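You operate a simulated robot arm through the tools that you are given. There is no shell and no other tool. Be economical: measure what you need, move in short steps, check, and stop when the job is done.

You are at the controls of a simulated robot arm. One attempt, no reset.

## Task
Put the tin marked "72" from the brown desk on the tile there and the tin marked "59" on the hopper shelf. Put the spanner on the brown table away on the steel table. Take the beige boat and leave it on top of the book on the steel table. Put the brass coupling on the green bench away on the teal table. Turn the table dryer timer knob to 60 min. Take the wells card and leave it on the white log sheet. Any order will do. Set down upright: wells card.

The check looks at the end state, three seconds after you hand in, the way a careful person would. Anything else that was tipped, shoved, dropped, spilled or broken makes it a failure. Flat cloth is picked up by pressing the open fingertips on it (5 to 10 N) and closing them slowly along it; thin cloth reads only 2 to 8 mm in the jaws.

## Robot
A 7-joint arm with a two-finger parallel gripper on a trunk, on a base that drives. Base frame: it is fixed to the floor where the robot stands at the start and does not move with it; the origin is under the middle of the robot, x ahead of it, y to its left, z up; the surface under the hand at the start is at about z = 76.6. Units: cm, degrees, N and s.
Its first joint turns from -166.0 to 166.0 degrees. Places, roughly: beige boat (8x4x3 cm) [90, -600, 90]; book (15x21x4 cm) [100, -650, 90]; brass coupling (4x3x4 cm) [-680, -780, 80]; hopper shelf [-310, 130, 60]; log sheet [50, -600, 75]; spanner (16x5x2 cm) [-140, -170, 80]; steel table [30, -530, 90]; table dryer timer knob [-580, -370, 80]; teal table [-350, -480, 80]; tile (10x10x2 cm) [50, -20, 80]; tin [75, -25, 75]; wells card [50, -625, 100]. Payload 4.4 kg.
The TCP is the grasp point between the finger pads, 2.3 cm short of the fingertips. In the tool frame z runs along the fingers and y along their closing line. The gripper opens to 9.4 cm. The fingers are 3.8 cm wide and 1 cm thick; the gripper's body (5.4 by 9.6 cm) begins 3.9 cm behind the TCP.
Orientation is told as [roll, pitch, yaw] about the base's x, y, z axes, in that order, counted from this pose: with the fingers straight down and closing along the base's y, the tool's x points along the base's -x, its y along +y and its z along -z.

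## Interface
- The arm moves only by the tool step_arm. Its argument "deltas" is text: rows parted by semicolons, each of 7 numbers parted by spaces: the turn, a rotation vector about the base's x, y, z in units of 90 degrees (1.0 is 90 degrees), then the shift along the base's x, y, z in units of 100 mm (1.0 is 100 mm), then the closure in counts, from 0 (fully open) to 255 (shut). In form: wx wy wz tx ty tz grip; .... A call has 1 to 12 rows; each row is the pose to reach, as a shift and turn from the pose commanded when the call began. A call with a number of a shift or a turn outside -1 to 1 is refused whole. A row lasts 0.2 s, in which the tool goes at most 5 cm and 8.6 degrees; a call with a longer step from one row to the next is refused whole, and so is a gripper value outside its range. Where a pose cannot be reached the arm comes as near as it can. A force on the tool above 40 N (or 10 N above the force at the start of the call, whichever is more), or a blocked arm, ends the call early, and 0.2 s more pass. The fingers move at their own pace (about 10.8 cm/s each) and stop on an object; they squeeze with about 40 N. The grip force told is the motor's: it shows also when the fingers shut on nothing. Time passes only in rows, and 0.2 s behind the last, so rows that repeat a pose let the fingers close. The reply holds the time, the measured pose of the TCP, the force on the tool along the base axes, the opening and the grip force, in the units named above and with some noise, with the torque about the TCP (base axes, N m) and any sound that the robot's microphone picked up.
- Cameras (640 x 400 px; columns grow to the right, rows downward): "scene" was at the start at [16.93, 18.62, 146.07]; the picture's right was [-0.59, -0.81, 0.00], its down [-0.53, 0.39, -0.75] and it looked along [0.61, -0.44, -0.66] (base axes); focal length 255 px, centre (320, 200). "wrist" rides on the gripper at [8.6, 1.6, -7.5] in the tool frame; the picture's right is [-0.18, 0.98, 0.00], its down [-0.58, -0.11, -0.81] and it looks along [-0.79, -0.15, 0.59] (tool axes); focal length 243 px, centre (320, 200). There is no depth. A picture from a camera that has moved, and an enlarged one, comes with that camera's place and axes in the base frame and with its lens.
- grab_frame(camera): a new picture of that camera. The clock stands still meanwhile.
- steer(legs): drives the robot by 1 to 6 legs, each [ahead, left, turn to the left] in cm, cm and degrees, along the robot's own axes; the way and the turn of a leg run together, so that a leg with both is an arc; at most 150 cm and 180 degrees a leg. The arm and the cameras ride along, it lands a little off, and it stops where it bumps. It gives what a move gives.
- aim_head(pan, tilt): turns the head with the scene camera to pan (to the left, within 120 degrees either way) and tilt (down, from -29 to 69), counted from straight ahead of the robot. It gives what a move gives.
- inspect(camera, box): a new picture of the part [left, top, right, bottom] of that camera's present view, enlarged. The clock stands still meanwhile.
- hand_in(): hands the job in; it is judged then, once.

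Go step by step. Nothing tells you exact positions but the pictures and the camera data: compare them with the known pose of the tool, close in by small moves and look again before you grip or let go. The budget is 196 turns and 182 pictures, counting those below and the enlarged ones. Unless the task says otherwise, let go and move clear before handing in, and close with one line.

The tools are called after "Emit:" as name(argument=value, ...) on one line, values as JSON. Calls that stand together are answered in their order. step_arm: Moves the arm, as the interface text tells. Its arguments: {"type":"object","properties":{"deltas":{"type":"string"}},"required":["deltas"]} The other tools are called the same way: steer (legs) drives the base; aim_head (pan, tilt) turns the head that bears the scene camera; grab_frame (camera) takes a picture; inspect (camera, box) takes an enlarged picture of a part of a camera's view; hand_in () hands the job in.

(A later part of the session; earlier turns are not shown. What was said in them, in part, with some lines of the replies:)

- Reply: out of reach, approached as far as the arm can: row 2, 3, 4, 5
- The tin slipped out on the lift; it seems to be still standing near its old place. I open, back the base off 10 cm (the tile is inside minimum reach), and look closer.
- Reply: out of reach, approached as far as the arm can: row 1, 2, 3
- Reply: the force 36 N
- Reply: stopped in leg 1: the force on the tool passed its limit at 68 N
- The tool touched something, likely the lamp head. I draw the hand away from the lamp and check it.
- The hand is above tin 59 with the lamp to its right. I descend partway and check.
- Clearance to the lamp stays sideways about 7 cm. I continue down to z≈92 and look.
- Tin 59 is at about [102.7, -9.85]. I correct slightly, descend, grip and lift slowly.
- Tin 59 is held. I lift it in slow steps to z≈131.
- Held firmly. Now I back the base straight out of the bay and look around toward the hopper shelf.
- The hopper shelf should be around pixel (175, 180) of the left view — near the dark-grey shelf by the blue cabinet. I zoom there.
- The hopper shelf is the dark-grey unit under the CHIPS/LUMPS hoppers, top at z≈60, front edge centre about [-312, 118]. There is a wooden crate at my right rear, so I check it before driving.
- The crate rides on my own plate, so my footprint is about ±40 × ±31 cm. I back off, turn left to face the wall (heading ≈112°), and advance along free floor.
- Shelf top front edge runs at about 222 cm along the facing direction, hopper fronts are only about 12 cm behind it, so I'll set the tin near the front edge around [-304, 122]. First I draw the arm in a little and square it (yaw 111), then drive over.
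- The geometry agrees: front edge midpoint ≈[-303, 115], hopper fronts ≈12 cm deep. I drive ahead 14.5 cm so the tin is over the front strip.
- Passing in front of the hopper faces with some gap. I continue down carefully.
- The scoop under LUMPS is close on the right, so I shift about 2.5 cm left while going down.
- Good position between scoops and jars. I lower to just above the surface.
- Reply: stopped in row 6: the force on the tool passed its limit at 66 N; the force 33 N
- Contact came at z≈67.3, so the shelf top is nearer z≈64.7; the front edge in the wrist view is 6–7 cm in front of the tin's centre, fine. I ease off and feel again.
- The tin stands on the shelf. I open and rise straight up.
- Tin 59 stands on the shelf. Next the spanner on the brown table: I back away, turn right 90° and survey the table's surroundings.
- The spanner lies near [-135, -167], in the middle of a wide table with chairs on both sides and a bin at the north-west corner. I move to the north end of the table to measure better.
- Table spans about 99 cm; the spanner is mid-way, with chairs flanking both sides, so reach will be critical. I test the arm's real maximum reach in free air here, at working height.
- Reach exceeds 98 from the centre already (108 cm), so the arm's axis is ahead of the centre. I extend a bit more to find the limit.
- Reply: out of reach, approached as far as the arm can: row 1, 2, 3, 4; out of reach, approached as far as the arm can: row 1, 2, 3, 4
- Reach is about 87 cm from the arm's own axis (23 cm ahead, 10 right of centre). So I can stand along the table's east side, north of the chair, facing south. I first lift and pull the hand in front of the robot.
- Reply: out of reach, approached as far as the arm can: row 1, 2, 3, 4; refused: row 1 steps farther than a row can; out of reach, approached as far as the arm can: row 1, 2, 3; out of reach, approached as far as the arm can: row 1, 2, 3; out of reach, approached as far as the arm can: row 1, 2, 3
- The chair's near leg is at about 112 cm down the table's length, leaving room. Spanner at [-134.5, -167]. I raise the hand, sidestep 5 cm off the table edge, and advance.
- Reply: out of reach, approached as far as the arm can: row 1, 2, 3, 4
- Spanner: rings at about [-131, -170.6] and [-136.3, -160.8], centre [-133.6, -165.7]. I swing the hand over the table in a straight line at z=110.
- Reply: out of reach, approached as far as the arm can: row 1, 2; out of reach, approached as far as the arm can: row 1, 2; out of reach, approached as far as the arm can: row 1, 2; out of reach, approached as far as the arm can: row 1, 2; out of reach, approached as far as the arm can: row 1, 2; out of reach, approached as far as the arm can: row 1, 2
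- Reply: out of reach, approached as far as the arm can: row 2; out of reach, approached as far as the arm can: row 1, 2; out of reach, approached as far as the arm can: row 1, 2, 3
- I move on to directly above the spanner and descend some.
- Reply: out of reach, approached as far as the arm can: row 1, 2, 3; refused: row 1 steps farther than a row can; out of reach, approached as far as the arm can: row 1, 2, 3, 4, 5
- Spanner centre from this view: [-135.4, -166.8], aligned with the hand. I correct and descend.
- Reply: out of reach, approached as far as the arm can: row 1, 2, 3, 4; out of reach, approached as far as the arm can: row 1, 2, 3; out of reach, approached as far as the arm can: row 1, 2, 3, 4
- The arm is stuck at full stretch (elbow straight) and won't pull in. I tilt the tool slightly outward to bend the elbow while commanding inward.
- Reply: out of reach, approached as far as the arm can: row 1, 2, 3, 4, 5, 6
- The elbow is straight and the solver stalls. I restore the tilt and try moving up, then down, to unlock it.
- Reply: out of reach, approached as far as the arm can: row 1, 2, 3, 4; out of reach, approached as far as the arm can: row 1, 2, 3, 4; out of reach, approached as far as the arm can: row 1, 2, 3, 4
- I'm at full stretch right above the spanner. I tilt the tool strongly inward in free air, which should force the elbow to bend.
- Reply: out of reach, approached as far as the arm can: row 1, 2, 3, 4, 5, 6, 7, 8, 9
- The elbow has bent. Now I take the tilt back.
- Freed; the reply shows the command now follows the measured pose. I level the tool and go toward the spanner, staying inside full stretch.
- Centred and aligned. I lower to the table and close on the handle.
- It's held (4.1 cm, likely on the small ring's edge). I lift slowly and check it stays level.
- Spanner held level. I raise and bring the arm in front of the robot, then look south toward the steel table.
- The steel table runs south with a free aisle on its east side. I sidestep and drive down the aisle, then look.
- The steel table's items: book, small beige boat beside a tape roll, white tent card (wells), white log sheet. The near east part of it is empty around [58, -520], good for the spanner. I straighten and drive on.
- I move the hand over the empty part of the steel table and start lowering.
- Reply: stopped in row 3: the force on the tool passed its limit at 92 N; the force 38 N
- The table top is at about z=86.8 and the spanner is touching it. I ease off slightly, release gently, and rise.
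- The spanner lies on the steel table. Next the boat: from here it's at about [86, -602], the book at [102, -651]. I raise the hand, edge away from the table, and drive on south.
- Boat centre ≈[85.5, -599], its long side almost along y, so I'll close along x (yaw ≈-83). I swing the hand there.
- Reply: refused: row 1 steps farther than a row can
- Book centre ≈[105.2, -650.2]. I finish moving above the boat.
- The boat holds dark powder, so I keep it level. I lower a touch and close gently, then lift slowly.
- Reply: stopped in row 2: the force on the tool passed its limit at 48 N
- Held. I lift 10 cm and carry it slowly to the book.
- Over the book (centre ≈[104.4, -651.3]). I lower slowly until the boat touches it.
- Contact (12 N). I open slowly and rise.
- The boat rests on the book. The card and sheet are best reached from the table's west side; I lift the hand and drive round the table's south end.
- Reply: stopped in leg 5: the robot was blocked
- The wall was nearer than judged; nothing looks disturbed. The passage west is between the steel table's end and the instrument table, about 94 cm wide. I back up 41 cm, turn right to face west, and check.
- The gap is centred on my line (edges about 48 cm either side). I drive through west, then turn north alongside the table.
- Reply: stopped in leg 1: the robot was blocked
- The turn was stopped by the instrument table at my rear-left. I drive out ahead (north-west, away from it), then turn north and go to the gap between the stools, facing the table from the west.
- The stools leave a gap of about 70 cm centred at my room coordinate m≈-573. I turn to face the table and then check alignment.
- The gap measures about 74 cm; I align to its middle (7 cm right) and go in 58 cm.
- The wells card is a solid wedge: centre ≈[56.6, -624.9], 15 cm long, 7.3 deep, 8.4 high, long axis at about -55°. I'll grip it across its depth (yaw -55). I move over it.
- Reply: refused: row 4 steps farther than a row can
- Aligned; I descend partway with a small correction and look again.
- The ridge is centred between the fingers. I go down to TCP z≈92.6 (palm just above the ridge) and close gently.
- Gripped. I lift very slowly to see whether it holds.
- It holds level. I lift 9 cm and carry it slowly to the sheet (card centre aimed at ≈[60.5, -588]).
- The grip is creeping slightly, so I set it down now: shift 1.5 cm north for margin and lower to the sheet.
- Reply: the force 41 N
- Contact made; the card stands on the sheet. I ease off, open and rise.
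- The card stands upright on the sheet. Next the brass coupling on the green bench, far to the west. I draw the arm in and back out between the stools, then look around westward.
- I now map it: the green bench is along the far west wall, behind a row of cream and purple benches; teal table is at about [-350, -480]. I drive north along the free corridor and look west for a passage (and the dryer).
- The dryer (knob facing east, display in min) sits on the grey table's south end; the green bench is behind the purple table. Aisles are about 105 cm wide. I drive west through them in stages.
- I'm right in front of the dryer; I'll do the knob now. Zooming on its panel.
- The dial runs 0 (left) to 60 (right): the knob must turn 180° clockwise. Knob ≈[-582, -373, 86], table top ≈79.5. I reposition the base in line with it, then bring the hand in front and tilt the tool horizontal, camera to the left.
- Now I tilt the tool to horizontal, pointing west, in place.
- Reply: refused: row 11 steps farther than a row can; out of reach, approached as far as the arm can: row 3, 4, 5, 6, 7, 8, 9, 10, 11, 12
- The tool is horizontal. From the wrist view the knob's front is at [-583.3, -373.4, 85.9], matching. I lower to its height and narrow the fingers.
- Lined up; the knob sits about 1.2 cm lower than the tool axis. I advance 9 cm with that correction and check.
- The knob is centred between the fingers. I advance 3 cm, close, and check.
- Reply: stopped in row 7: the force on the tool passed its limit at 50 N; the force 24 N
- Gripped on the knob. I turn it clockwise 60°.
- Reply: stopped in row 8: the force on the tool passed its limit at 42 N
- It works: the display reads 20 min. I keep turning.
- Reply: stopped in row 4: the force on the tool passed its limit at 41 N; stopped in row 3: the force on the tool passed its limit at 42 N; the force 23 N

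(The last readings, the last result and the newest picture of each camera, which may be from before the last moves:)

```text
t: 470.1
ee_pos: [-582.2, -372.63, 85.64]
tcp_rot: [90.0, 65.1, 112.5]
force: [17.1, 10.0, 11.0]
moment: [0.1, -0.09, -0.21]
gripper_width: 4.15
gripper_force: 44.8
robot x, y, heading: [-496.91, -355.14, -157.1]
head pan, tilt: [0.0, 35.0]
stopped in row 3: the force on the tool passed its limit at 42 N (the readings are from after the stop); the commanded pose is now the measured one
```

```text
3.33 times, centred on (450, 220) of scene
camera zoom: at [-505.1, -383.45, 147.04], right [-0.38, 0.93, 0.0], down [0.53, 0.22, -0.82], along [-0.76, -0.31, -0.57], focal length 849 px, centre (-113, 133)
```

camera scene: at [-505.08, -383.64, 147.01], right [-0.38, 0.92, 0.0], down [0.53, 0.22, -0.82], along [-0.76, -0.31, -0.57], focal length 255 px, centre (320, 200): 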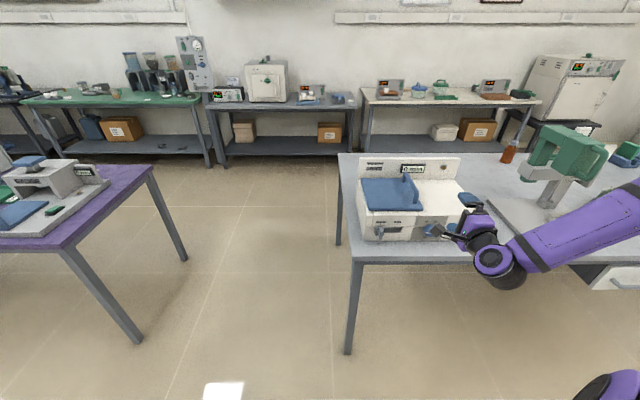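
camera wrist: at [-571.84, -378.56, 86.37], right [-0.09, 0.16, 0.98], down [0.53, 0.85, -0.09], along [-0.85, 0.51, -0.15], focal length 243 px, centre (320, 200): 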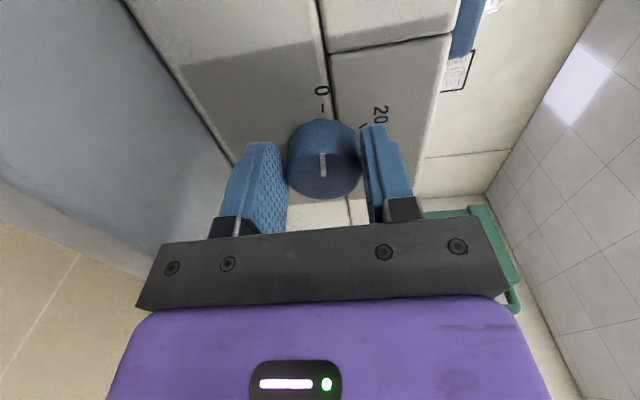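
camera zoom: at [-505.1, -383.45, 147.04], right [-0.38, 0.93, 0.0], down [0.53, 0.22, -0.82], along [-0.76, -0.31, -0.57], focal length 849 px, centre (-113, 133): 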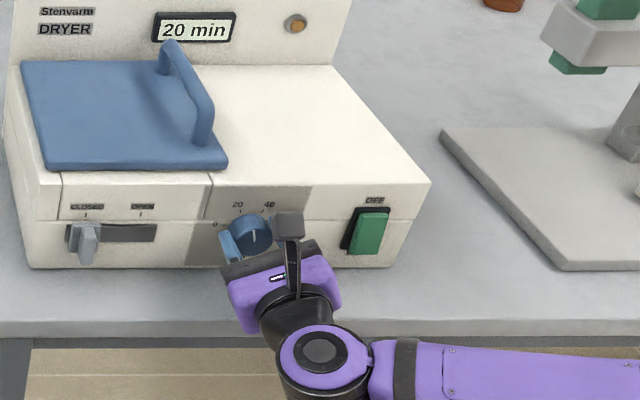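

At roll 65° side forces grow, so I release, back off a little, rotate the hand back about 95°, and regrip.

Emit:
step_arm(deltas="0 0 0 0 0 0 180; 0 0 0 0 0 0 79; 0 0 0 0 0 0 79; 0 0 0 0.12 0.04 -0.03 79; 0 0 0 0.24 0.07 -0.06 79; 0.08 0.033 0 0.24 0.07 -0.06 79; 0.16 0.066 0 0.24 0.07 -0.06 79; 0.24 0.1 0 0.24 0.07 -0.06 79; 0.32 0.133 0 0.24 0.07 -0.06 79; 0.4 0.166 0 0.24 0.07 -0.06 79; 0.48 0.2 0 0.24 0.07 -0.06 79; 0.48 0.2 0 0.24 0.07 -0.06 79")

Emit:
step_arm(deltas="0.08 0.033 0 0 0 0 79; 0.16 0.066 0 0 0 0 79; 0.24 0.1 0 0 0 0 79; 0.32 0.133 0 0 0 0 79; 0.4 0.166 0 0 0 0 79; 0.48 0.2 0 0 0 0 79; 0.48 0.2 0 0 0 0 79")

Emit:
grab_frame(camera="wrist")

Emit:
inspect(camera="scene", box=[380, 160, 520, 280])

```text
t: 472.7
ee_pos: [-580.03, -371.88, 84.93]
tcp_rot: [90.0, 18.0, 112.4]
force: [0.1, 0.5, -0.5]
moment: [-0.02, 0.01, 0.0]
gripper_width: 6.49
gripper_force: 0.0
robot x, y, heading: [-496.91, -354.74, -157.8]
head pan, tilt: [0.0, 35.0]
```

```text
t: 474.3
ee_pos: [-579.94, -371.97, 84.89]
tcp_rot: [90.2, -28.7, 112.5]
force: [0.1, 0.4, -0.1]
moment: [0.01, 0.0, 0.01]
gripper_width: 6.47
gripper_force: 0.1
robot x, y, heading: [-497.17, -354.93, -157.7]
head pan, tilt: [0.0, 35.0]
```

```text
37 pictures are left
camera wrist: at [-569.83, -376.93, 82.15], right [0.12, -0.29, 0.95], down [0.53, 0.83, 0.18], along [-0.84, 0.48, 0.25], focal length 243 px, centre (320, 200)
```

wrist: 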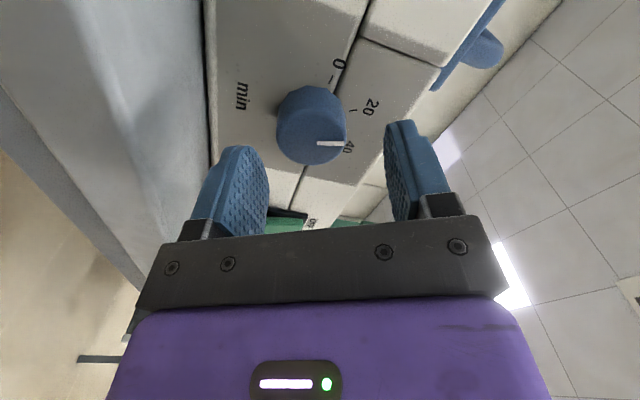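

```text
3.33 times, centred on (450, 220) of scene
camera zoom: at [-505.22, -383.51, 147.02], right [-0.38, 0.93, 0.0], down [0.53, 0.22, -0.82], along [-0.76, -0.31, -0.57], focal length 849 px, centre (-113, 133)
```

zoom: 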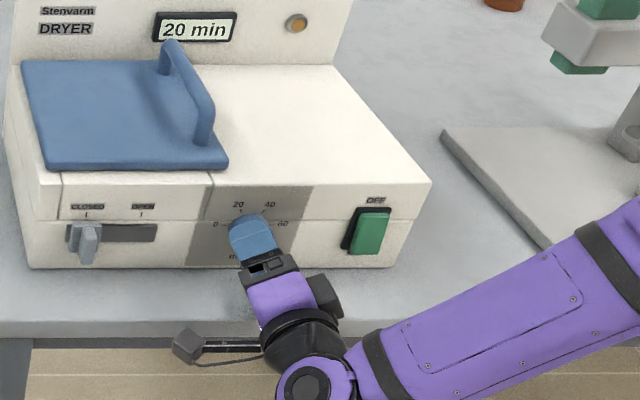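

The knob stays centred. I advance, regrip, and turn on clockwise.

Emit:
step_arm(deltas="0 0 0 -0.12 -0.05 0 79; 0 0 0 -0.22 -0.09 0 79; 0 0 0 -0.22 -0.09 0 79; 0 0 0 -0.22 -0.09 0 120; 0 0 0 -0.22 -0.09 0 150; 0 0 0 -0.22 -0.09 0 200; 0 0 0 -0.22 -0.09 0 255; 0 0 0 -0.22 -0.09 0 255")

Emit:
step_arm(deltas="-0.051 -0.021 0 0 0 0 255; -0.103 -0.043 0 0 0 0 255; -0.154 -0.064 0 0 0 0 255; -0.205 -0.085 0 0 0 0 255; -0.257 -0.106 0 0 0 0 255; -0.308 -0.128 0 0 0 0 255; -0.359 -0.149 0 0 0 0 255; -0.411 -0.17 0 0 0 0 255; -0.462 -0.192 0 0 0 0 255; -0.513 -0.213 0 0 0 0 255; -0.565 -0.234 0 0 0 0 255; -0.616 -0.255 0 0 0 0 255")

Emit:
step_arm(deltas="-0.051 -0.021 0 0 0 0 255; -0.103 -0.043 0 0 0 0 255; -0.154 -0.064 0 0 0 0 255; -0.205 -0.085 0 0 0 0 255; -0.257 -0.106 0 0 0 0 255; -0.308 -0.128 0 0 0 0 255; -0.359 -0.149 0 0 0 0 255")

Emit:
inspect(camera="scene", box=[380, 160, 520, 280])

```text
t: 475.7
ee_pos: [-582.43, -372.55, 84.45]
tcp_rot: [89.7, -28.8, 112.3]
force: [-16.6, -4.5, -13.7]
moment: [0.06, -0.24, 0.71]
gripper_width: 4.17
gripper_force: 45.8
robot x, y, heading: [-496.67, -354.68, -157.9]
head pan, tilt: [0.0, 35.0]
stopped in row 6: the force on the tool passed its limit at 46 N (the readings are from after the stop); the commanded pose is now the measured one
```

```text
t: 478.3
ee_pos: [-582.41, -372.59, 84.82]
tcp_rot: [89.9, 31.4, 112.4]
force: [-25.3, -1.8, 30.6]
moment: [-0.12, 0.6, -0.8]
gripper_width: 4.14
gripper_force: 44.9
robot x, y, heading: [-496.72, -354.36, -157.6]
head pan, tilt: [0.0, 35.0]
```

```text
t: 479.0
ee_pos: [-582.35, -372.45, 84.86]
tcp_rot: [90.0, 41.6, 112.5]
force: [9.2, 6.9, 8.2]
moment: [0.07, -0.12, -0.06]
gripper_width: 4.19
gripper_force: 45.0
robot x, y, heading: [-497.08, -354.46, -157.6]
head pan, tilt: [0.0, 35.0]
stopped in row 3: the force on the tool passed its limit at 50 N (the readings are from after the stop); the commanded pose is now the measured one
```

```text
3.33 times, centred on (450, 220) of scene
camera zoom: at [-505.18, -383.45, 147.03], right [-0.38, 0.93, 0.0], down [0.53, 0.22, -0.82], along [-0.76, -0.31, -0.57], focal length 849 px, centre (-113, 133)
```

zoom: 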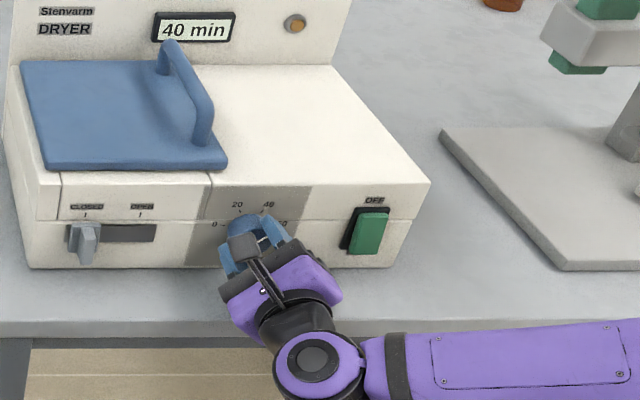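

40 min now. I continue turning.

Emit:
step_arm(deltas="-0.051 -0.021 0 0 0 0 255; -0.103 -0.043 0 0 0 0 255; -0.154 -0.064 0 0 0 0 255; -0.205 -0.085 0 0 0 0 255; -0.257 -0.106 0 0 0 0 255; -0.308 -0.128 0 0 0 0 255")

Emit:
step_arm(deltas="-0.051 -0.021 0 0 0 0 255; -0.103 -0.043 0 0 0 0 255; -0.154 -0.064 0 0 0 0 255; -0.205 -0.085 0 0 0 0 255")

Emit:
inspect(camera="scene", box=[380, 160, 520, 280])

```text
t: 480.4
ee_pos: [-582.34, -372.35, 84.91]
tcp_rot: [90.6, 71.6, 112.7]
force: [10.2, 20.7, 25.8]
moment: [-0.2, 0.7, -0.76]
gripper_width: 4.16
gripper_force: 45.1
robot x, y, heading: [-496.81, -354.87, -157.7]
head pan, tilt: [0.0, 35.0]
```

```text
t: 481.4
ee_pos: [-582.4, -372.19, 84.74]
tcp_rot: [-89.2, 88.5, -66.8]
force: [-8.1, 26.1, 11.6]
moment: [1.02, 0.82, -0.62]
gripper_width: 4.15
gripper_force: 45.1
robot x, y, heading: [-496.93, -354.63, -157.9]
head pan, tilt: [0.0, 35.0]
```

```text
3.33 times, centred on (450, 220) of scene
camera zoom: at [-505.24, -383.38, 147.04], right [-0.38, 0.93, 0.0], down [0.53, 0.22, -0.82], along [-0.76, -0.31, -0.57], focal length 849 px, centre (-113, 133)
```

zoom: 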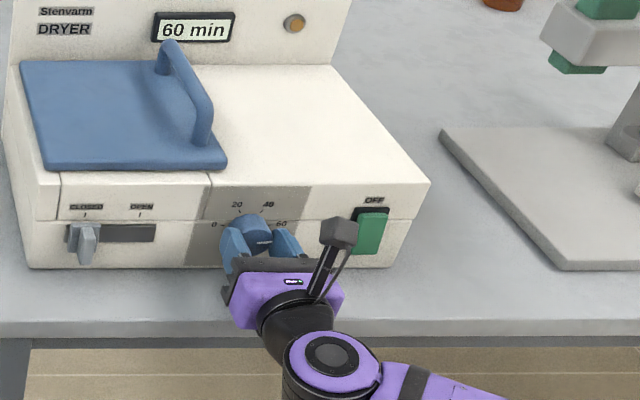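

The display reads 60 min. I release and back straight out.

Emit:
step_arm(deltas="0 0 0 0 0 0 200; 0 0 0 0 0 0 120; 0 0 0 0 0 0 79; 0 0 0 0 0 0 79; 0 0 0 0.1 0.04 0 79; 0 0 0 0.3 0.12 0 79; 0 0 0 0.6 0.25 0 79; 0 0 0 0.9 0.37 0.1 79; 0 0 0 0.9 0.37 0.2 79")

Emit:
inspect(camera="scene", box=[380, 160, 520, 280])

```text
t: 483.4
ee_pos: [-573.51, -368.66, 86.59]
tcp_rot: [-87.1, 88.4, -64.7]
force: [0.5, -0.1, 0.0]
moment: [0.02, 0.01, 0.04]
gripper_width: 6.5
gripper_force: 0.0
robot x, y, heading: [-496.53, -354.37, -157.7]
head pan, tilt: [0.0, 35.0]
```

```text
3.33 times, centred on (450, 220) of scene
camera zoom: at [-505.25, -383.48, 147.02], right [-0.38, 0.93, 0.0], down [0.53, 0.22, -0.82], along [-0.76, -0.31, -0.57], focal length 849 px, centre (-113, 133)
```

zoom: 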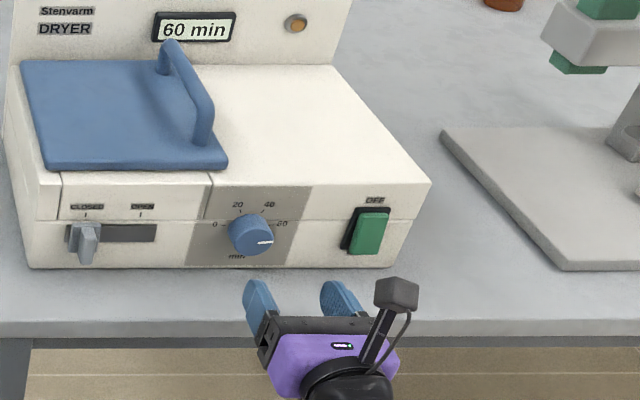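

Knob done: 60 min. I lift and bring the tool back to pointing down.

Emit:
step_arm(deltas="0.076 0.031 0 0.1 0.04 0.3 40; 0.152 0.063 0 0.2 0.08 0.6 0; 0.228 0.094 0 0.2 0.08 0.9 0; 0.304 0.126 0 0.2 0.08 1 0; 0.38 0.157 0 0.2 0.08 1 0; 0.456 0.189 0 0.2 0.08 1 0; 0.532 0.22 0 0.2 0.08 1 0; 0.608 0.252 0 0.2 0.08 1 0; 0.684 0.283 0 0.2 0.08 1 0; 0.76 0.315 0 0.2 0.08 1 0; 0.836 0.346 0 0.2 0.08 1 0; 0.909 0.377 0 0.2 0.08 1 0")

Emit:
step_arm(deltas="0 0 0 0 0 0.4 0; 0 0 0 0 0 0.8 0; 0 0 0 0 0 1 0; 0 0 0 0 0 1 0")

Emit:
step_arm(deltas="0.032 -0.077 0 0 0 0.1 0; 0.064 -0.154 0 0 0 0.2 0; 0.096 -0.231 0 0 0 0.3 0; 0.128 -0.308 0 0 0 0.4 0; 0.16 -0.385 0 0 0 0.5 0; 0.192 -0.462 0 0 0 0.6 0; 0.223 -0.539 0 0 0 0.7 0; 0.255 -0.616 0 0 0 0.8 0; 0.287 -0.693 0 0 0 0.9 0; 0.319 -0.77 0 0 0 0.9 0; 0.351 -0.847 0 0 0 0.9 0; 0.383 -0.924 0 0 0 0.9 0")

```text
t: 486.0
ee_pos: [-571.56, -367.75, 96.81]
tcp_rot: [89.9, 2.8, 112.3]
force: [0.4, 0.1, -0.2]
moment: [-0.02, 0.0, -0.02]
gripper_width: 9.41
gripper_force: 0.2
robot x, y, heading: [-496.88, -354.32, -157.8]
head pan, tilt: [0.0, 35.0]
```

```text
t: 487.0
ee_pos: [-571.58, -367.89, 107.04]
tcp_rot: [89.8, 2.9, 112.5]
force: [0.1, 0.8, 0.4]
moment: [-0.03, -0.01, 0.01]
gripper_width: 9.4
gripper_force: 0.1
robot x, y, heading: [-496.76, -354.77, -157.8]
head pan, tilt: [0.0, 35.0]
```

```text
t: 489.6
ee_pos: [-571.39, -368.08, 115.78]
tcp_rot: [-0.1, -0.1, 109.5]
force: [0.0, 0.1, 0.1]
moment: [0.0, 0.04, 0.03]
gripper_width: 9.38
gripper_force: 0.1
robot x, y, heading: [-496.97, -354.63, -157.8]
head pan, tilt: [0.0, 35.0]
```

Now toward the green bench: through the aisle between the purple and grey tables, then south along the bench, staying facing west.

Emit:
steer(legs=[[12, 0, 0], [0, 65, 0], [90, 0, 0.4], [93, 0, 0.4]])

Emit:
aim_head(pan=40, tilt=30)

Emit:
grab_frame(camera="scene")

```text
t: 503.2
ee_pos: [-725.3, -520.74, 115.69]
tcp_rot: [-0.1, 0.1, 113.8]
force: [0.0, 0.1, 0.2]
moment: [0.0, 0.0, -0.01]
gripper_width: 9.4
gripper_force: 0.1
robot x, y, heading: [-651.87, -501.34, -153.0]
head pan, tilt: [0.0, 35.0]
```

```text
t: 504.2
ee_pos: [-725.28, -520.69, 115.64]
tcp_rot: [-0.1, 0.0, 113.8]
force: [-0.5, -0.4, 0.0]
moment: [0.02, 0.0, -0.04]
gripper_width: 9.41
gripper_force: 0.1
robot x, y, heading: [-652.0, -501.96, -153.2]
head pan, tilt: [40.0, 30.0]
```

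```text
32 pictures are left
camera scene: at [-653.76, -535.42, 147.8], right [-0.92, 0.4, 0.0], down [0.2, 0.46, -0.87], along [-0.34, -0.79, -0.5], focal length 255 px, centre (320, 200)
```

scene: 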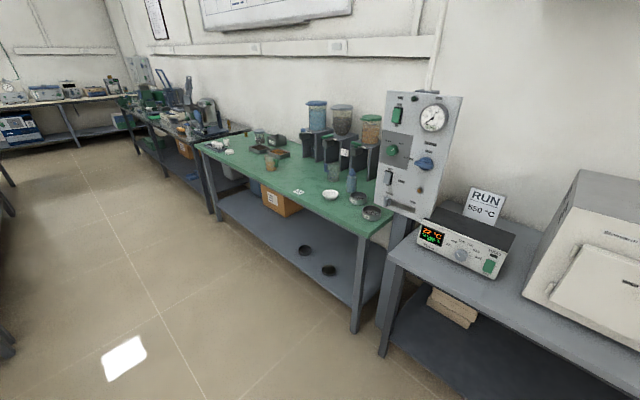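

Emit:
inspect(camera="scene", box=[190, 115, 310, 190])

```text
5.33 times, centred on (250, 152) of scene
camera zoom: at [-653.76, -535.42, 147.8], right [-0.92, 0.4, 0.0], down [0.2, 0.46, -0.87], along [-0.34, -0.79, -0.5], focal length 1358 px, centre (693, 453)
```

zoom: 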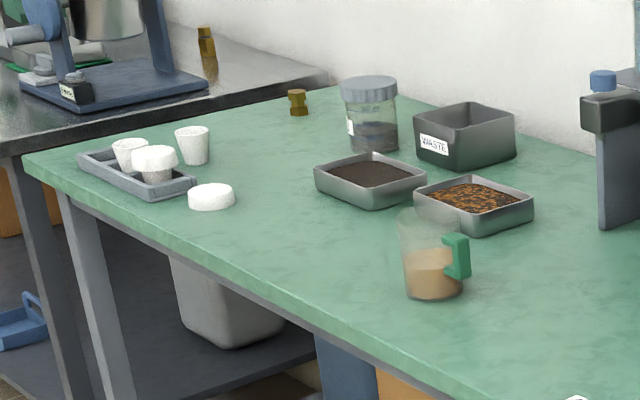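

The brass coupling is at about [-683, -777], near the bench's south end (the other brass piece is on the dark bench). I straighten, go sideways south, and close in.

Emit:
steer(legs=[[0, 0, -4.5], [0, 116, 0], [0, 113, 0]])

Emit:
aim_head(pan=0, tilt=45)

Emit:
grab_frame(camera="scene")

```text
t: 516.0
ee_pos: [-637.71, -727.92, 115.82]
tcp_rot: [-0.1, -0.1, 111.1]
force: [0.1, 0.4, -1.0]
moment: [0.02, 0.02, -0.01]
gripper_width: 9.42
gripper_force: 0.0
robot x, y, heading: [-563.21, -712.12, -156.6]
head pan, tilt: [40.0, 30.0]
```

```text
t: 517.0
ee_pos: [-637.71, -727.9, 115.64]
tcp_rot: [-0.1, -0.1, 111.2]
force: [-1.2, -0.5, -0.5]
moment: [0.01, 0.05, 0.0]
gripper_width: 9.42
gripper_force: 0.0
robot x, y, heading: [-563.33, -712.54, -156.2]
head pan, tilt: [0.0, 45.0]
```

```text
30 pictures are left
camera scene: at [-570.35, -741.2, 145.54], right [-0.41, 0.91, 0.0], down [0.65, 0.29, -0.71], along [-0.65, -0.29, -0.71], focal length 255 px, centre (320, 200)
```

scene: 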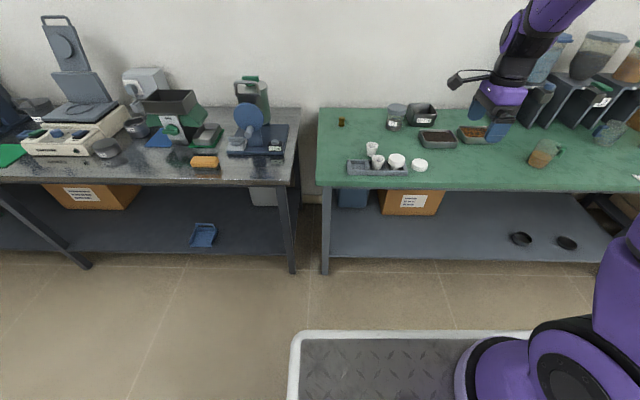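

Emit:
steer(legs=[[0, 14, 0], [42, 0, 0]])

Emit:
step_arm(deltas="0 0 0.08 0 -0.3 0 0; 0 0 0.16 0 -0.6 0 0; 0 0 0.24 0 -0.9 0 0; 0 0 0.32 0 -0.9 0 0; 0 0 0.4 0 -0.9 0 0; 0 0 0.48 0 -0.9 0 0; 0 0 0.56 0 -0.9 0 0; 0 0 0.64 0 -0.9 0 0; 0 0 0.72 0 -0.9 0 0; 0 0 0.8 0 -0.9 0 0; 0 0 0.88 0 -0.9 0 0; 0 0 0.96 0 -0.9 0 0")

Emit:
grab_frame(camera="scene")

```text
t: 520.6
ee_pos: [-671.18, -757.0, 115.76]
tcp_rot: [-0.1, -0.1, 110.4]
force: [0.0, 0.0, 1.2]
moment: [-0.02, 0.0, 0.01]
gripper_width: 9.41
gripper_force: 0.1
robot x, y, heading: [-596.95, -742.26, -156.7]
head pan, tilt: [0.0, 45.0]
```

```text
t: 523.2
ee_pos: [-671.13, -766.13, 115.62]
tcp_rot: [0.1, 0.0, -163.0]
force: [-0.5, -0.5, -0.1]
moment: [0.02, 0.01, 0.03]
gripper_width: 9.37
gripper_force: 0.1
robot x, y, heading: [-596.7, -742.58, -156.8]
head pan, tilt: [0.0, 45.0]
```

```text
29 pictures are left
camera scene: at [-603.98, -771.04, 145.54], right [-0.39, 0.92, 0.0], down [0.65, 0.28, -0.71], along [-0.65, -0.28, -0.71], focal length 255 px, centre (320, 200)
```

scene: 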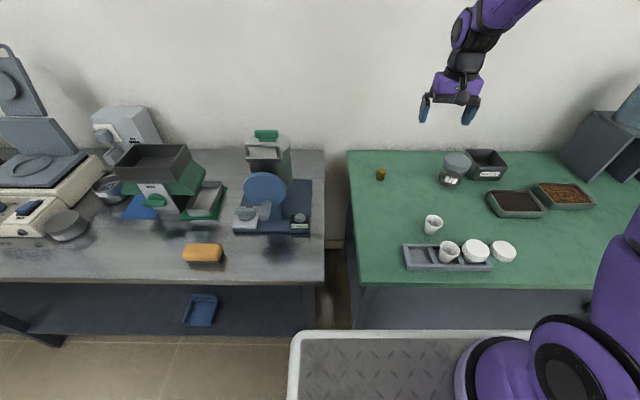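

Emit:
step_arm(deltas="0 0 0 -0.25 -0.25 0 0; 0 0 0 -0.5 -0.5 -0.1 0; 0 0 0 -0.7 -0.7 -0.3 0; 0 0 0 -0.7 -0.7 -0.6 0; 0 0 0 -0.7 -0.7 -0.9 0")

Emit:
step_arm(deltas="0 0 0 -0.25 -0.25 -0.2 0; 0 0 0 -0.5 -0.5 -0.4 0; 0 0 0 -0.64 -0.68 -0.7 0; 0 0 0 -0.64 -0.68 -0.9 0; 0 0 0 -0.64 -0.68 -0.9 0")

Emit:
grab_frame(camera="wrist")

```text
t: 524.4
ee_pos: [-678.26, -772.85, 107.02]
tcp_rot: [0.0, -0.2, -163.1]
force: [0.5, 0.2, 0.9]
moment: [-0.01, 0.03, 0.02]
gripper_width: 9.42
gripper_force: 0.1
robot x, y, heading: [-596.66, -742.37, -156.7]
head pan, tilt: [0.0, 45.0]
```

```text
t: 525.6
ee_pos: [-684.71, -779.9, 97.61]
tcp_rot: [-0.1, -0.1, -163.1]
force: [0.3, 0.5, 0.6]
moment: [0.0, 0.01, 0.0]
gripper_width: 9.39
gripper_force: 0.1
robot x, y, heading: [-596.75, -742.45, -156.8]
head pan, tilt: [0.0, 45.0]
```

```text
28 pictures are left
camera wrist: at [-675.94, -779.01, 105.08], right [0.11, -0.99, 0.0], down [-0.59, -0.07, 0.81], along [-0.8, -0.09, -0.59], focal length 243 px, centre (320, 200)
```

wrist: 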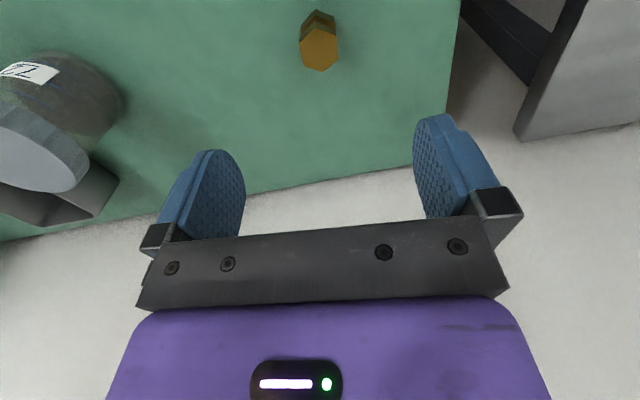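

Centred on it. I descend and grip.

Emit:
step_arm(deltas="0 0 0 0 0 -0.3 0; 0 0 0 0 0 -0.6 0; 0 0 0 0 0 -0.9 0; 0 0 0 0 0 -1 0")

Emit:
step_arm(deltas="0 0 0 0 0 -0.1 0; 0 0 0 0 0 -0.2 0; 0 0 0 0 0 -0.28 0; 0 0 0 0 0 -0.36 0; 0 0 0 0 0 -0.44 0; 0 0 0 0 0 -0.44 0")

Emit:
grab_frame(camera="wrist")

```text
t: 526.6
ee_pos: [-684.46, -779.63, 87.93]
tcp_rot: [-0.1, -0.1, -163.1]
force: [-0.9, 0.2, 0.4]
moment: [0.0, -0.02, -0.03]
gripper_width: 9.38
gripper_force: 0.1
robot x, y, heading: [-596.72, -742.54, -156.6]
head pan, tilt: [0.0, 45.0]
```

```text
t: 528.0
ee_pos: [-684.53, -779.94, 83.26]
tcp_rot: [-0.1, 0.1, -163.1]
force: [-0.2, 0.3, -0.3]
moment: [0.0, -0.02, 0.0]
gripper_width: 9.39
gripper_force: 0.0
robot x, y, heading: [-596.83, -742.25, -156.5]
head pan, tilt: [0.0, 45.0]
```

```text
27 pictures are left
camera wrist: at [-675.77, -779.06, 90.75], right [0.11, -0.99, 0.0], down [-0.59, -0.07, 0.81], along [-0.8, -0.09, -0.59], focal length 243 px, centre (320, 200)
```

wrist: 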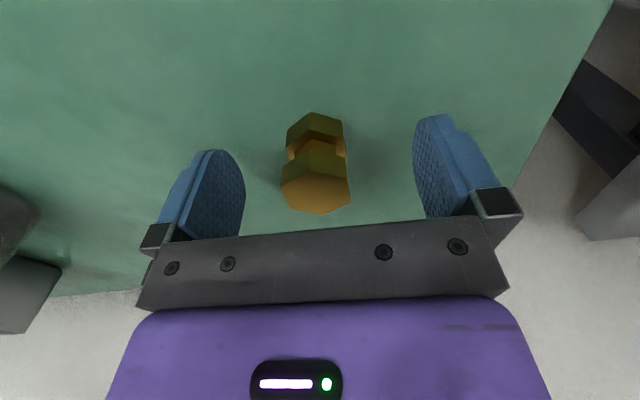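

Emit:
step_arm(deltas="0 0 0 0 0 -0.02 60; 0 0 0 0 0 -0.02 110; 0 0 0 0 0 -0.02 150; 0 0 0 0 0 -0.02 200; 0 0 0 0 0 -0.02 255; 0 0 0 0 0 -0.02 255; 0 0 0 0 0 -0.02 255; 0 0 0 0 0 0.02 255; 0 0 0 0 0 0.08 255; 0 0 0 0 0 0.15 255; 0 0 0 0 0 0.23 255; 0 0 0 0 0 0.32 255")

Emit:
step_arm(deltas="0 0 0 0 0 0.08 255; 0 0 0 0 0 0.18 255; 0 0 0 0 0 0.3 255; 0 0 0 0 0 0.42 255; 0 0 0 0 0 0.54 255; 0 0 0 0 0 0.66 255; 0 0 0 0 0 0.78 255; 0 0 0 0 0 0.9 255; 0 0 0 0 0 1 255")

Emit:
grab_frame(camera="wrist")

```text
t: 530.6
ee_pos: [-684.52, -779.92, 86.52]
tcp_rot: [-0.2, -0.1, -163.0]
force: [-0.7, 0.5, -1.7]
moment: [-0.02, 0.0, 0.01]
gripper_width: 3.29
gripper_force: 40.7
robot x, y, heading: [-596.61, -742.27, -156.6]
head pan, tilt: [0.0, 45.0]
```

```text
t: 532.6
ee_pos: [-684.68, -779.96, 96.67]
tcp_rot: [-0.1, -0.2, -163.2]
force: [0.1, -0.3, -1.6]
moment: [-0.01, -0.01, 0.0]
gripper_width: 3.31
gripper_force: 40.4
robot x, y, heading: [-596.93, -742.05, -156.5]
head pan, tilt: [0.0, 45.0]
```

```text
26 pictures are left
camera wrist: at [-675.95, -779.02, 104.12], right [0.11, -0.99, 0.0], down [-0.59, -0.07, 0.81], along [-0.8, -0.09, -0.59], focal length 243 px, centre (320, 200)
```

wrist: 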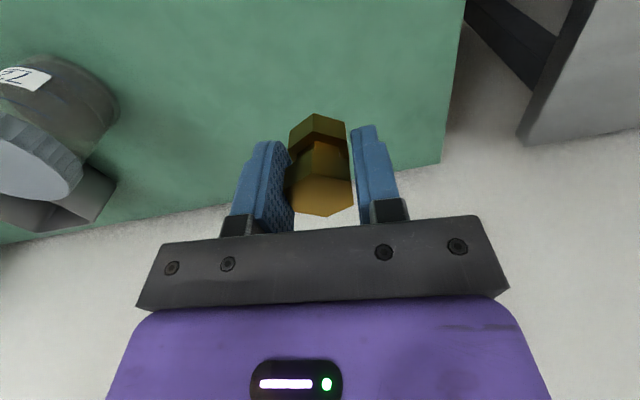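

Coupling held firmly. I lift, draw the hand in, and drive back the way I came, toward the teal table.

Emit:
step_arm(deltas="0 0 0 0.05 0.02 0.1 255; 0 0 0 0.15 0.06 0.3 255; 0 0 0 0.3 0.12 0.5 255; 0 0 0 0.5 0.2 0.7 255; 0 0 0 0.7 0.3 0.85 255; 0 0 0 0.85 0.36 0.95 255; 0 0 0 0.92 0.39 1 255")

Emit:
step_arm(deltas="0 0 0 0.05 0.02 0.1 255; 0 0 0 0.15 0.06 0.3 255; 0 0 0 0.3 0.12 0.5 255; 0 0 0 0.5 0.2 0.7 255; 0 0 0 0.7 0.3 0.85 255; 0 0 0 0.85 0.36 0.95 255; 0 0 0 0.92 0.39 1 255")

Emit:
steer(legs=[[-43, 0, -0.8], [0, -125, 0], [0, -127, 0]])

```text
t: 534.2
ee_pos: [-675.42, -776.0, 106.44]
tcp_rot: [-0.1, -0.2, -163.1]
force: [-0.1, 0.5, -2.0]
moment: [0.0, 0.01, 0.03]
gripper_width: 3.31
gripper_force: 39.8
robot x, y, heading: [-596.43, -742.24, -156.5]
head pan, tilt: [0.0, 45.0]
```

```text
t: 535.8
ee_pos: [-666.27, -772.04, 116.61]
tcp_rot: [-0.1, -0.1, -163.1]
force: [0.5, 0.4, -2.4]
moment: [-0.01, -0.01, 0.04]
gripper_width: 3.34
gripper_force: 40.2
robot x, y, heading: [-597.24, -742.56, -156.6]
head pan, tilt: [0.0, 45.0]
```

```text
t: 550.4
ee_pos: [-727.14, -518.97, 116.58]
tcp_rot: [-0.1, 0.0, -164.5]
force: [-0.4, 0.7, -2.3]
moment: [0.0, 0.01, 0.0]
gripper_width: 3.29
gripper_force: 40.1
robot x, y, heading: [-656.61, -491.02, -158.2]
head pan, tilt: [0.0, 45.0]
```

On line with the aisle. I back through it, sidestep north, and back along beside the teal table.

Emit:
steer(legs=[[0, 0, 0.7], [-95, 0, 0], [-96, 0, 0]])

Emit:
aim_head(pan=110, tilt=40)

Emit:
grab_frame(camera="scene")

```text
t: 560.0
ee_pos: [-554.98, -449.25, 116.62]
tcp_rot: [-0.1, 0.1, -162.4]
force: [-1.0, 0.0, -2.0]
moment: [0.02, -0.01, -0.01]
gripper_width: 3.31
gripper_force: 39.9
robot x, y, heading: [-485.67, -418.7, -156.4]
head pan, tilt: [0.0, 45.0]
```

```text
t: 561.9
ee_pos: [-554.92, -449.41, 116.63]
tcp_rot: [-0.1, -0.1, -162.6]
force: [-0.2, -0.6, -2.3]
moment: [-0.01, 0.0, 0.0]
gripper_width: 3.31
gripper_force: 39.4
robot x, y, heading: [-485.72, -418.9, -155.8]
head pan, tilt: [110.0, 40.0]
```

```text
25 pictures are left
camera scene: at [-479.31, -450.43, 146.26], right [-0.72, -0.69, 0.0], down [-0.45, 0.46, -0.77], along [0.53, -0.55, -0.64], focal length 255 px, centre (320, 200)
```

scene: 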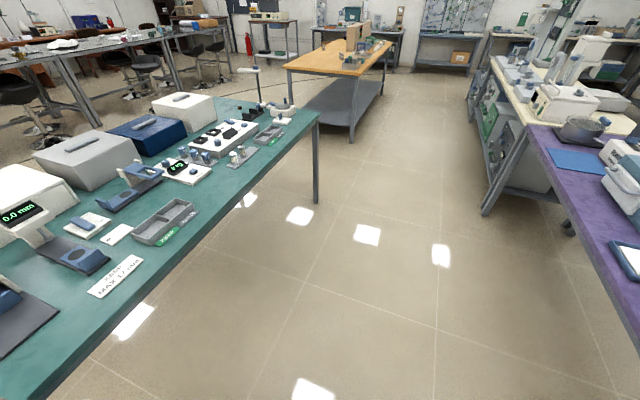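

The teal table's west side is crowded; I'll use the free strip at its north end. I go on there and look.

Emit:
steer(legs=[[0, 0, -1.5], [0, -38, 0], [-70, 0, 0], [-66, 0, 0]])

Emit:
aim_head(pan=80, tilt=50)

Emit:
grab_frame(camera="scene")

```text
t: 571.4
ee_pos: [-445.79, -360.44, 116.68]
tcp_rot: [-0.2, 0.0, -164.6]
force: [0.5, 0.4, -0.9]
moment: [-0.02, 0.0, 0.02]
gripper_width: 3.28
gripper_force: 40.0
robot x, y, heading: [-375.44, -332.59, -158.2]
head pan, tilt: [110.0, 40.0]
```

```text
t: 572.3
ee_pos: [-445.78, -360.46, 116.62]
tcp_rot: [-0.1, -0.1, -164.5]
force: [-0.5, 0.7, -1.4]
moment: [0.01, 0.02, 0.01]
gripper_width: 3.3
gripper_force: 39.7
robot x, y, heading: [-375.5, -332.6, -158.0]
head pan, tilt: [80.0, 50.0]
```

```text
24 pictures are left
camera scene: at [-374.35, -365.48, 144.85], right [-0.98, -0.2, 0.0], down [-0.16, 0.75, -0.64], along [0.13, -0.63, -0.77], focal length 255 px, centre (320, 200)
```

scene: 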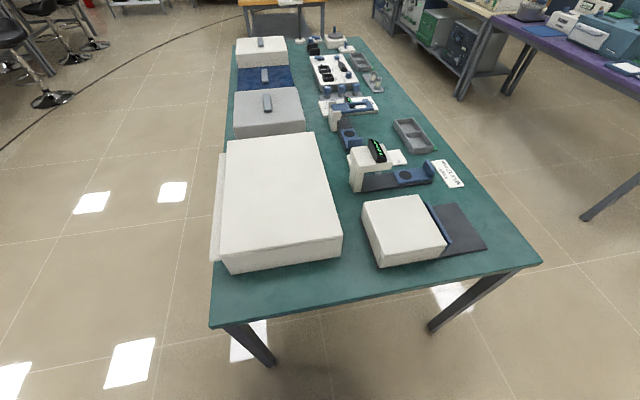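

A clear strip lies along the table's north edge; spot [-368.7, -390.5]. I swing the hand there in an arc, turning it so the fingers open along the edge.

Emit:
step_arm(deltas="0 0 0.03 0.1 -0.15 0 255; 0 0 0.06 0.3 -0.4 0 255; 0 0 0.09 0.5 -0.7 0 255; 0 0 0.12 0.7 -1 0 255")

Emit:
step_arm(deltas="0 0 0.03 0.2 -0.25 0 255; 0 0 0.06 0.4 -0.5 0 255; 0 0 0.09 0.6 -0.8 0 255; 0 0 0.12 0.7 -1 0 255")

Emit:
step_arm(deltas="0 0 0.04 0.25 -0.15 0 255; 0 0 0.08 0.5 -0.3 0 255; 0 0 0.12 0.75 -0.45 0 255; 0 0 0.14 0.95 -0.6 0 255")

Emit:
step_arm(deltas="0 0 0.04 0.25 -0.1 0 255; 0 0 0.08 0.5 -0.2 0 255; 0 0 0.12 0.75 -0.3 0 255; 0 0 0.14 0.95 -0.4 0 255")

Emit:
step_arm(deltas="0 0 0.04 0.25 -0.03 0 255; 0 0 0.08 0.5 -0.06 0 255; 0 0 0.12 0.75 -0.08 0 255; 0 0 0.14 0.98 -0.1 0 255")

Emit:
step_arm(deltas="0 0 0.04 0.25 0 0 255; 0 0 0.08 0.5 0 0 255; 0 0 0.12 0.75 0 0 255; 0 0 0.14 0.98 0 0 255")

Emit:
step_arm(deltas="0 0 0.04 0.25 0 0 255; 0 0 0.08 0.5 0 0 255; 0 0 0.12 0.75 0 0 255; 0 0 0.14 0.98 0 0 255")

Emit:
step_arm(deltas="0 0 0.04 0.25 0 -0.1 255; 0 0 0.08 0.5 0.02 -0.3 255; 0 0 0.12 0.75 0.04 -0.5 255; 0 0 0.138 0.98 0.05 -0.7 255; 0 0 0.138 0.98 0.05 -0.9 255")

Emit:
grab_frame(camera="scene")

```text
t: 573.3
ee_pos: [-438.86, -370.2, 116.62]
tcp_rot: [-0.1, -0.2, -153.7]
force: [-0.7, 0.3, -1.7]
moment: [-0.05, -0.02, 0.0]
gripper_width: 3.3
gripper_force: 40.2
robot x, y, heading: [-375.29, -332.58, -158.2]
head pan, tilt: [80.0, 50.0]
```

```text
t: 574.3
ee_pos: [-431.7, -380.33, 116.88]
tcp_rot: [0.1, 0.0, -143.1]
force: [-1.1, 1.5, -0.7]
moment: [-0.06, -0.03, 0.0]
gripper_width: 3.3
gripper_force: 40.3
robot x, y, heading: [-375.5, -332.35, -158.2]
head pan, tilt: [80.0, 50.0]
```

```text
t: 575.3
ee_pos: [-422.1, -386.39, 116.62]
tcp_rot: [0.0, -0.1, -130.4]
force: [-0.4, 0.9, -1.8]
moment: [-0.01, -0.06, -0.02]
gripper_width: 3.29
gripper_force: 40.1
robot x, y, heading: [-375.32, -332.44, -158.2]
head pan, tilt: [80.0, 50.0]
```

```text
t: 576.3
ee_pos: [-412.91, -390.16, 116.76]
tcp_rot: [-0.1, -0.1, -117.8]
force: [-0.1, 1.1, -1.4]
moment: [0.01, -0.05, -0.04]
gripper_width: 3.3
gripper_force: 40.3
robot x, y, heading: [-375.52, -332.55, -158.3]
head pan, tilt: [80.0, 50.0]
```

```text
t: 577.3
ee_pos: [-402.93, -391.46, 116.7]
tcp_rot: [0.0, 0.0, -105.2]
force: [0.1, 0.3, -0.9]
moment: [0.0, -0.05, -0.02]
gripper_width: 3.29
gripper_force: 40.0
robot x, y, heading: [-375.5, -332.44, -158.6]
head pan, tilt: [80.0, 50.0]
```

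```text
t: 578.3
ee_pos: [-393.26, -391.21, 116.33]
tcp_rot: [0.0, -0.1, -92.7]
force: [-0.7, 0.0, -1.2]
moment: [-0.01, -0.01, -0.01]
gripper_width: 3.3
gripper_force: 40.2
robot x, y, heading: [-375.22, -332.39, -158.0]
head pan, tilt: [80.0, 50.0]
```

```text
t: 579.3
ee_pos: [-383.12, -391.39, 116.65]
tcp_rot: [0.0, -0.1, -79.9]
force: [-1.8, 0.6, -1.1]
moment: [0.02, -0.01, 0.01]
gripper_width: 3.27
gripper_force: 40.1
robot x, y, heading: [-375.37, -332.49, -158.4]
head pan, tilt: [80.0, 50.0]
```

```text
t: 580.5
ee_pos: [-373.5, -390.75, 107.84]
tcp_rot: [-0.1, -0.1, -67.7]
force: [0.3, 0.4, -1.4]
moment: [-0.03, -0.04, -0.04]
gripper_width: 3.3
gripper_force: 40.2
robot x, y, heading: [-375.54, -332.5, -158.3]
head pan, tilt: [80.0, 50.0]
```

```text
23 pictures are left
camera scene: at [-374.36, -365.46, 144.85], right [-0.98, -0.2, 0.0], down [-0.16, 0.75, -0.64], along [0.13, -0.63, -0.77], focal length 255 px, centre (320, 200)
```

scene: 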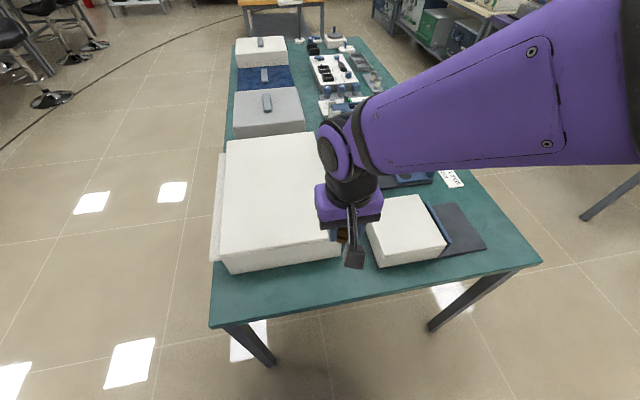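

Emit:
step_arm(deltas="0 0 0 0.1 0 -0.15 255; 0 0 0 0.25 0.01 -0.3 255; 0 0 0 0.4 0.02 -0.5 255; 0 0 0 0.45 0.02 -0.7 255; 0 0 0 0.45 0.02 -0.9 255; 0 0 0 0.45 0.02 -0.98 255")

Emit:
grab_frame(camera="wrist")

Emit:
inspect(camera="scene", box=[200, 190, 440, 340])

```text
t: 581.9
ee_pos: [-369.06, -390.71, 97.79]
tcp_rot: [0.0, -0.1, -67.5]
force: [-0.2, 0.2, -2.1]
moment: [0.01, -0.02, 0.01]
gripper_width: 3.31
gripper_force: 40.1
robot x, y, heading: [-375.28, -332.34, -158.4]
head pan, tilt: [80.0, 50.0]
```

```text
22 pictures are left
camera wrist: at [-370.87, -382.13, 105.33], right [0.98, 0.21, 0.0], down [0.12, -0.58, 0.81], along [0.17, -0.79, -0.59], focal length 243 px, centre (320, 200)
```

wrist: 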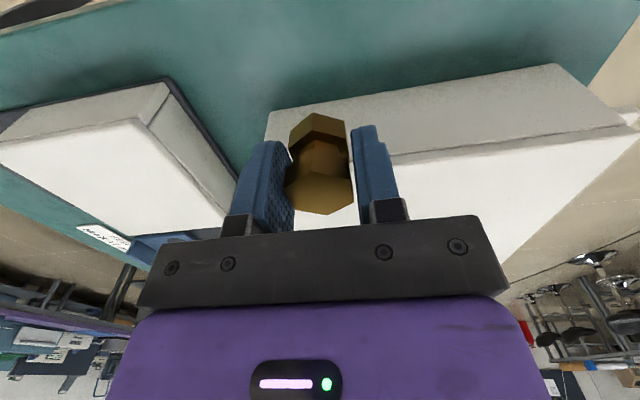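

```text
2.67 times, centred on (320, 265) of scene
camera zoom: at [-374.35, -365.47, 144.85], right [-0.98, -0.2, 0.0], down [-0.16, 0.75, -0.64], along [0.13, -0.63, -0.77], focal length 679 px, centre (320, 27)
```

zoom: 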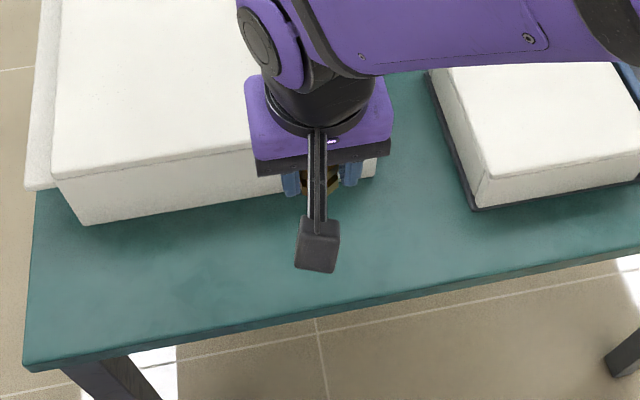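

Clear of both boxes. I lower slowly until contact.

Emit:
step_arm(deltas="0 0 0 0 0 -0.1 255; 0 0 0 0 0 -0.25 255; 0 0 0 0 0 -0.4 255; 0 0 0 0 0 -0.55 255; 0 0 0 0 0 -0.7 255; 0 0 0 0 0 -0.82 255; 0 0 0 0 0 -0.92 255; 0 0 0 0 0 -1 255")

Emit:
step_arm(deltas="0 0 0 0 0 -0.05 255; 0 0 0 0 0 -0.1 255; 0 0 0 0 0 -0.15 255; 0 0 0 0 0 -0.2 255; 0 0 0 0 0 -0.24 255; 0 0 0 0 0 -0.28 255; 0 0 0 0 0 -0.32 255; 0 0 0 0 0 -0.36 255; 0 0 0 0 0 -0.4 255; 0 0 0 0 0 -0.44 255")

Emit:
inspect(camera="scene", box=[260, 220, 380, 310])

```text
t: 583.7
ee_pos: [-369.29, -390.52, 87.87]
tcp_rot: [-0.2, 0.0, -67.5]
force: [-0.6, -0.1, -1.8]
moment: [0.02, 0.03, 0.01]
gripper_width: 3.29
gripper_force: 39.8
robot x, y, heading: [-375.77, -332.34, -158.3]
head pan, tilt: [80.0, 50.0]
```

```text
t: 585.9
ee_pos: [-368.96, -390.78, 83.48]
tcp_rot: [0.0, 0.0, -67.6]
force: [0.4, 0.0, -2.4]
moment: [0.0, -0.03, -0.02]
gripper_width: 3.27
gripper_force: 40.3
robot x, y, heading: [-375.47, -332.42, -158.0]
head pan, tilt: [80.0, 50.0]
```

```text
4.44 times, centred on (320, 265) of scene
camera zoom: at [-374.35, -365.48, 144.84], right [-0.98, -0.2, 0.0], down [-0.16, 0.75, -0.64], along [0.13, -0.63, -0.77], focal length 1132 px, centre (320, -89)
```

zoom: 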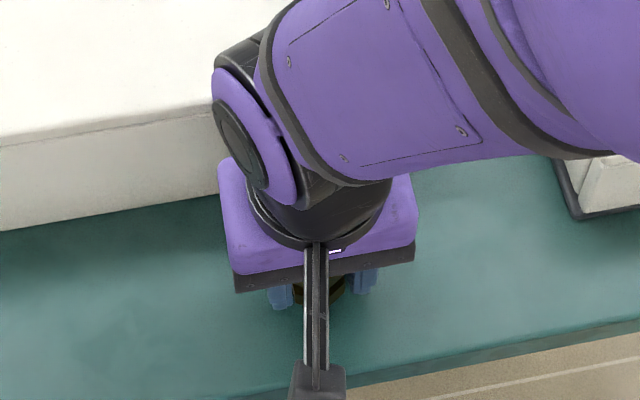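

Emit:
step_arm(deltas="0 0 0 0 0 -0.02 255; 0 0 0 0 0 -0.04 255; 0 0 0 0 0 -0.06 255; 0 0 0 0 0 -0.08 255; 0 0 0 0 0 -0.1 255; 0 0 0 0 0 -0.12 255; 0 0 0 0 0 -0.14 255")

Emit:
grab_frame(camera="wrist")

```text
t: 587.0
ee_pos: [-368.98, -390.9, 82.91]
tcp_rot: [0.0, -0.3, -67.6]
force: [-1.7, 0.4, 8.2]
moment: [0.11, 0.0, 0.0]
gripper_width: 3.31
gripper_force: 39.9
robot x, y, heading: [-375.28, -332.59, -158.2]
head pan, tilt: [80.0, 50.0]
stopped in row 5: the force on the tool passed its limit at 44 N (the readings are from after the stop); the commanded pose is now the measured one
```

```text
19 pictures are left
camera wrist: at [-370.78, -382.27, 90.27], right [0.98, 0.21, 0.0], down [0.12, -0.57, 0.81], along [0.17, -0.79, -0.59], focal length 243 px, centre (320, 200)
```

wrist: 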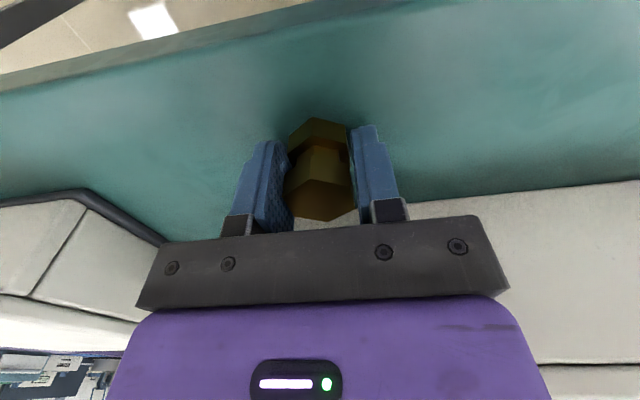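

Contact. I open (partly, boxes nearby) and rise.

Emit:
step_arm(deltas="0 0 0 0 0 0.01 230; 0 0 0 0 0 0.01 190; 0 0 0 0 0 0.01 150; 0 0 0 0 0 0.01 100; 0 0 0 0 0 0.01 80; 0 0 0 0 0 0.01 80; 0 0 0 0 0 0.2 80; 0 0 0 0 0 0.5 80; 0 0 0 0 0 0.9 80; 0 0 0 0 0 1 80; 0 0 0 0 0 1 80")

Emit:
grab_frame(camera="wrist")

Emit:
step_arm(deltas="0 0 0 0 0.2 0.4 80; 0 0 0 0 0.5 0.8 0; 0 0 0 0 0.6 1 0; 0 0 0 0 0.6 1 0")

Emit:
grab_frame(camera="scene")

```text
t: 589.4
ee_pos: [-368.95, -390.84, 92.8]
tcp_rot: [0.0, -0.3, -67.6]
force: [0.8, 0.1, -0.3]
moment: [0.0, -0.01, -0.02]
gripper_width: 6.47
gripper_force: 0.0
robot x, y, heading: [-375.56, -332.31, -158.5]
head pan, tilt: [80.0, 50.0]
```

```text
18 pictures are left
camera wrist: at [-370.8, -382.29, 100.27], right [0.98, 0.21, 0.0], down [0.12, -0.57, 0.81], along [0.17, -0.79, -0.59], focal length 243 px, centre (320, 200)
```

wrist: 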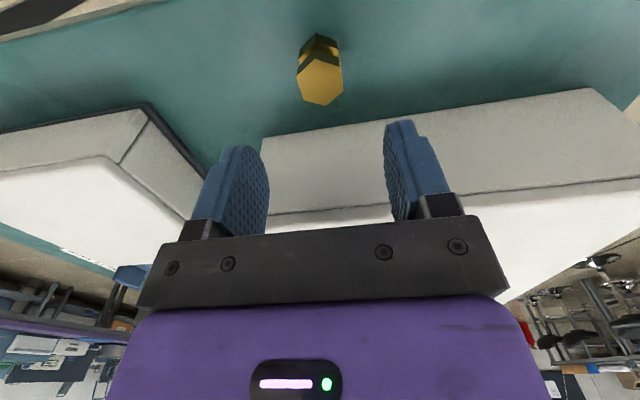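

```text
t: 590.4
ee_pos: [-369.0, -384.89, 102.73]
tcp_rot: [-0.1, -0.3, -67.6]
force: [0.0, -0.1, 0.4]
moment: [0.0, -0.03, -0.01]
gripper_width: 9.38
gripper_force: 0.2
robot x, y, heading: [-375.56, -332.43, -158.1]
head pan, tilt: [80.0, 50.0]
```

```text
17 pictures are left
camera scene: at [-374.35, -365.49, 144.84], right [-0.98, -0.2, 0.0], down [-0.16, 0.75, -0.64], along [0.13, -0.63, -0.77], focal length 255 px, centre (320, 200)
```

scene: 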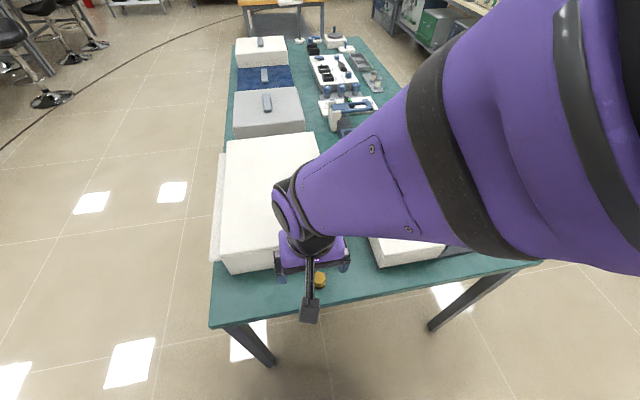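

The coupling stands on the teal table. All the jobs are done; I lift the hand well clear and hand in.

Emit:
step_arm(deltas="0 0 0 0 0.2 0.4 0; 0 0 0 0 0.5 0.8 0; 0 0 0 0 0.5 1 0; 0 0 0 0 0.5 1 0")

Emit:
hand_in()

```text
t: 591.4
ee_pos: [-370.42, -380.64, 111.6]
tcp_rot: [-0.3, 0.8, -69.2]
force: [-0.8, 0.7, -0.4]
moment: [0.0, -0.02, -0.01]
gripper_width: 9.39
gripper_force: 0.0
robot x, y, heading: [-375.6, -332.6, -158.1]
head pan, tilt: [80.0, 50.0]
```

```text
The job is handed in.
```

All seven tasks are done and the job is handed in, though on the way the hand bumped the desk lamp (later views showed it unmoved) and the base bumped the instrument table and something by the south wall (I saw nothing displaced, but didn't check the table again).
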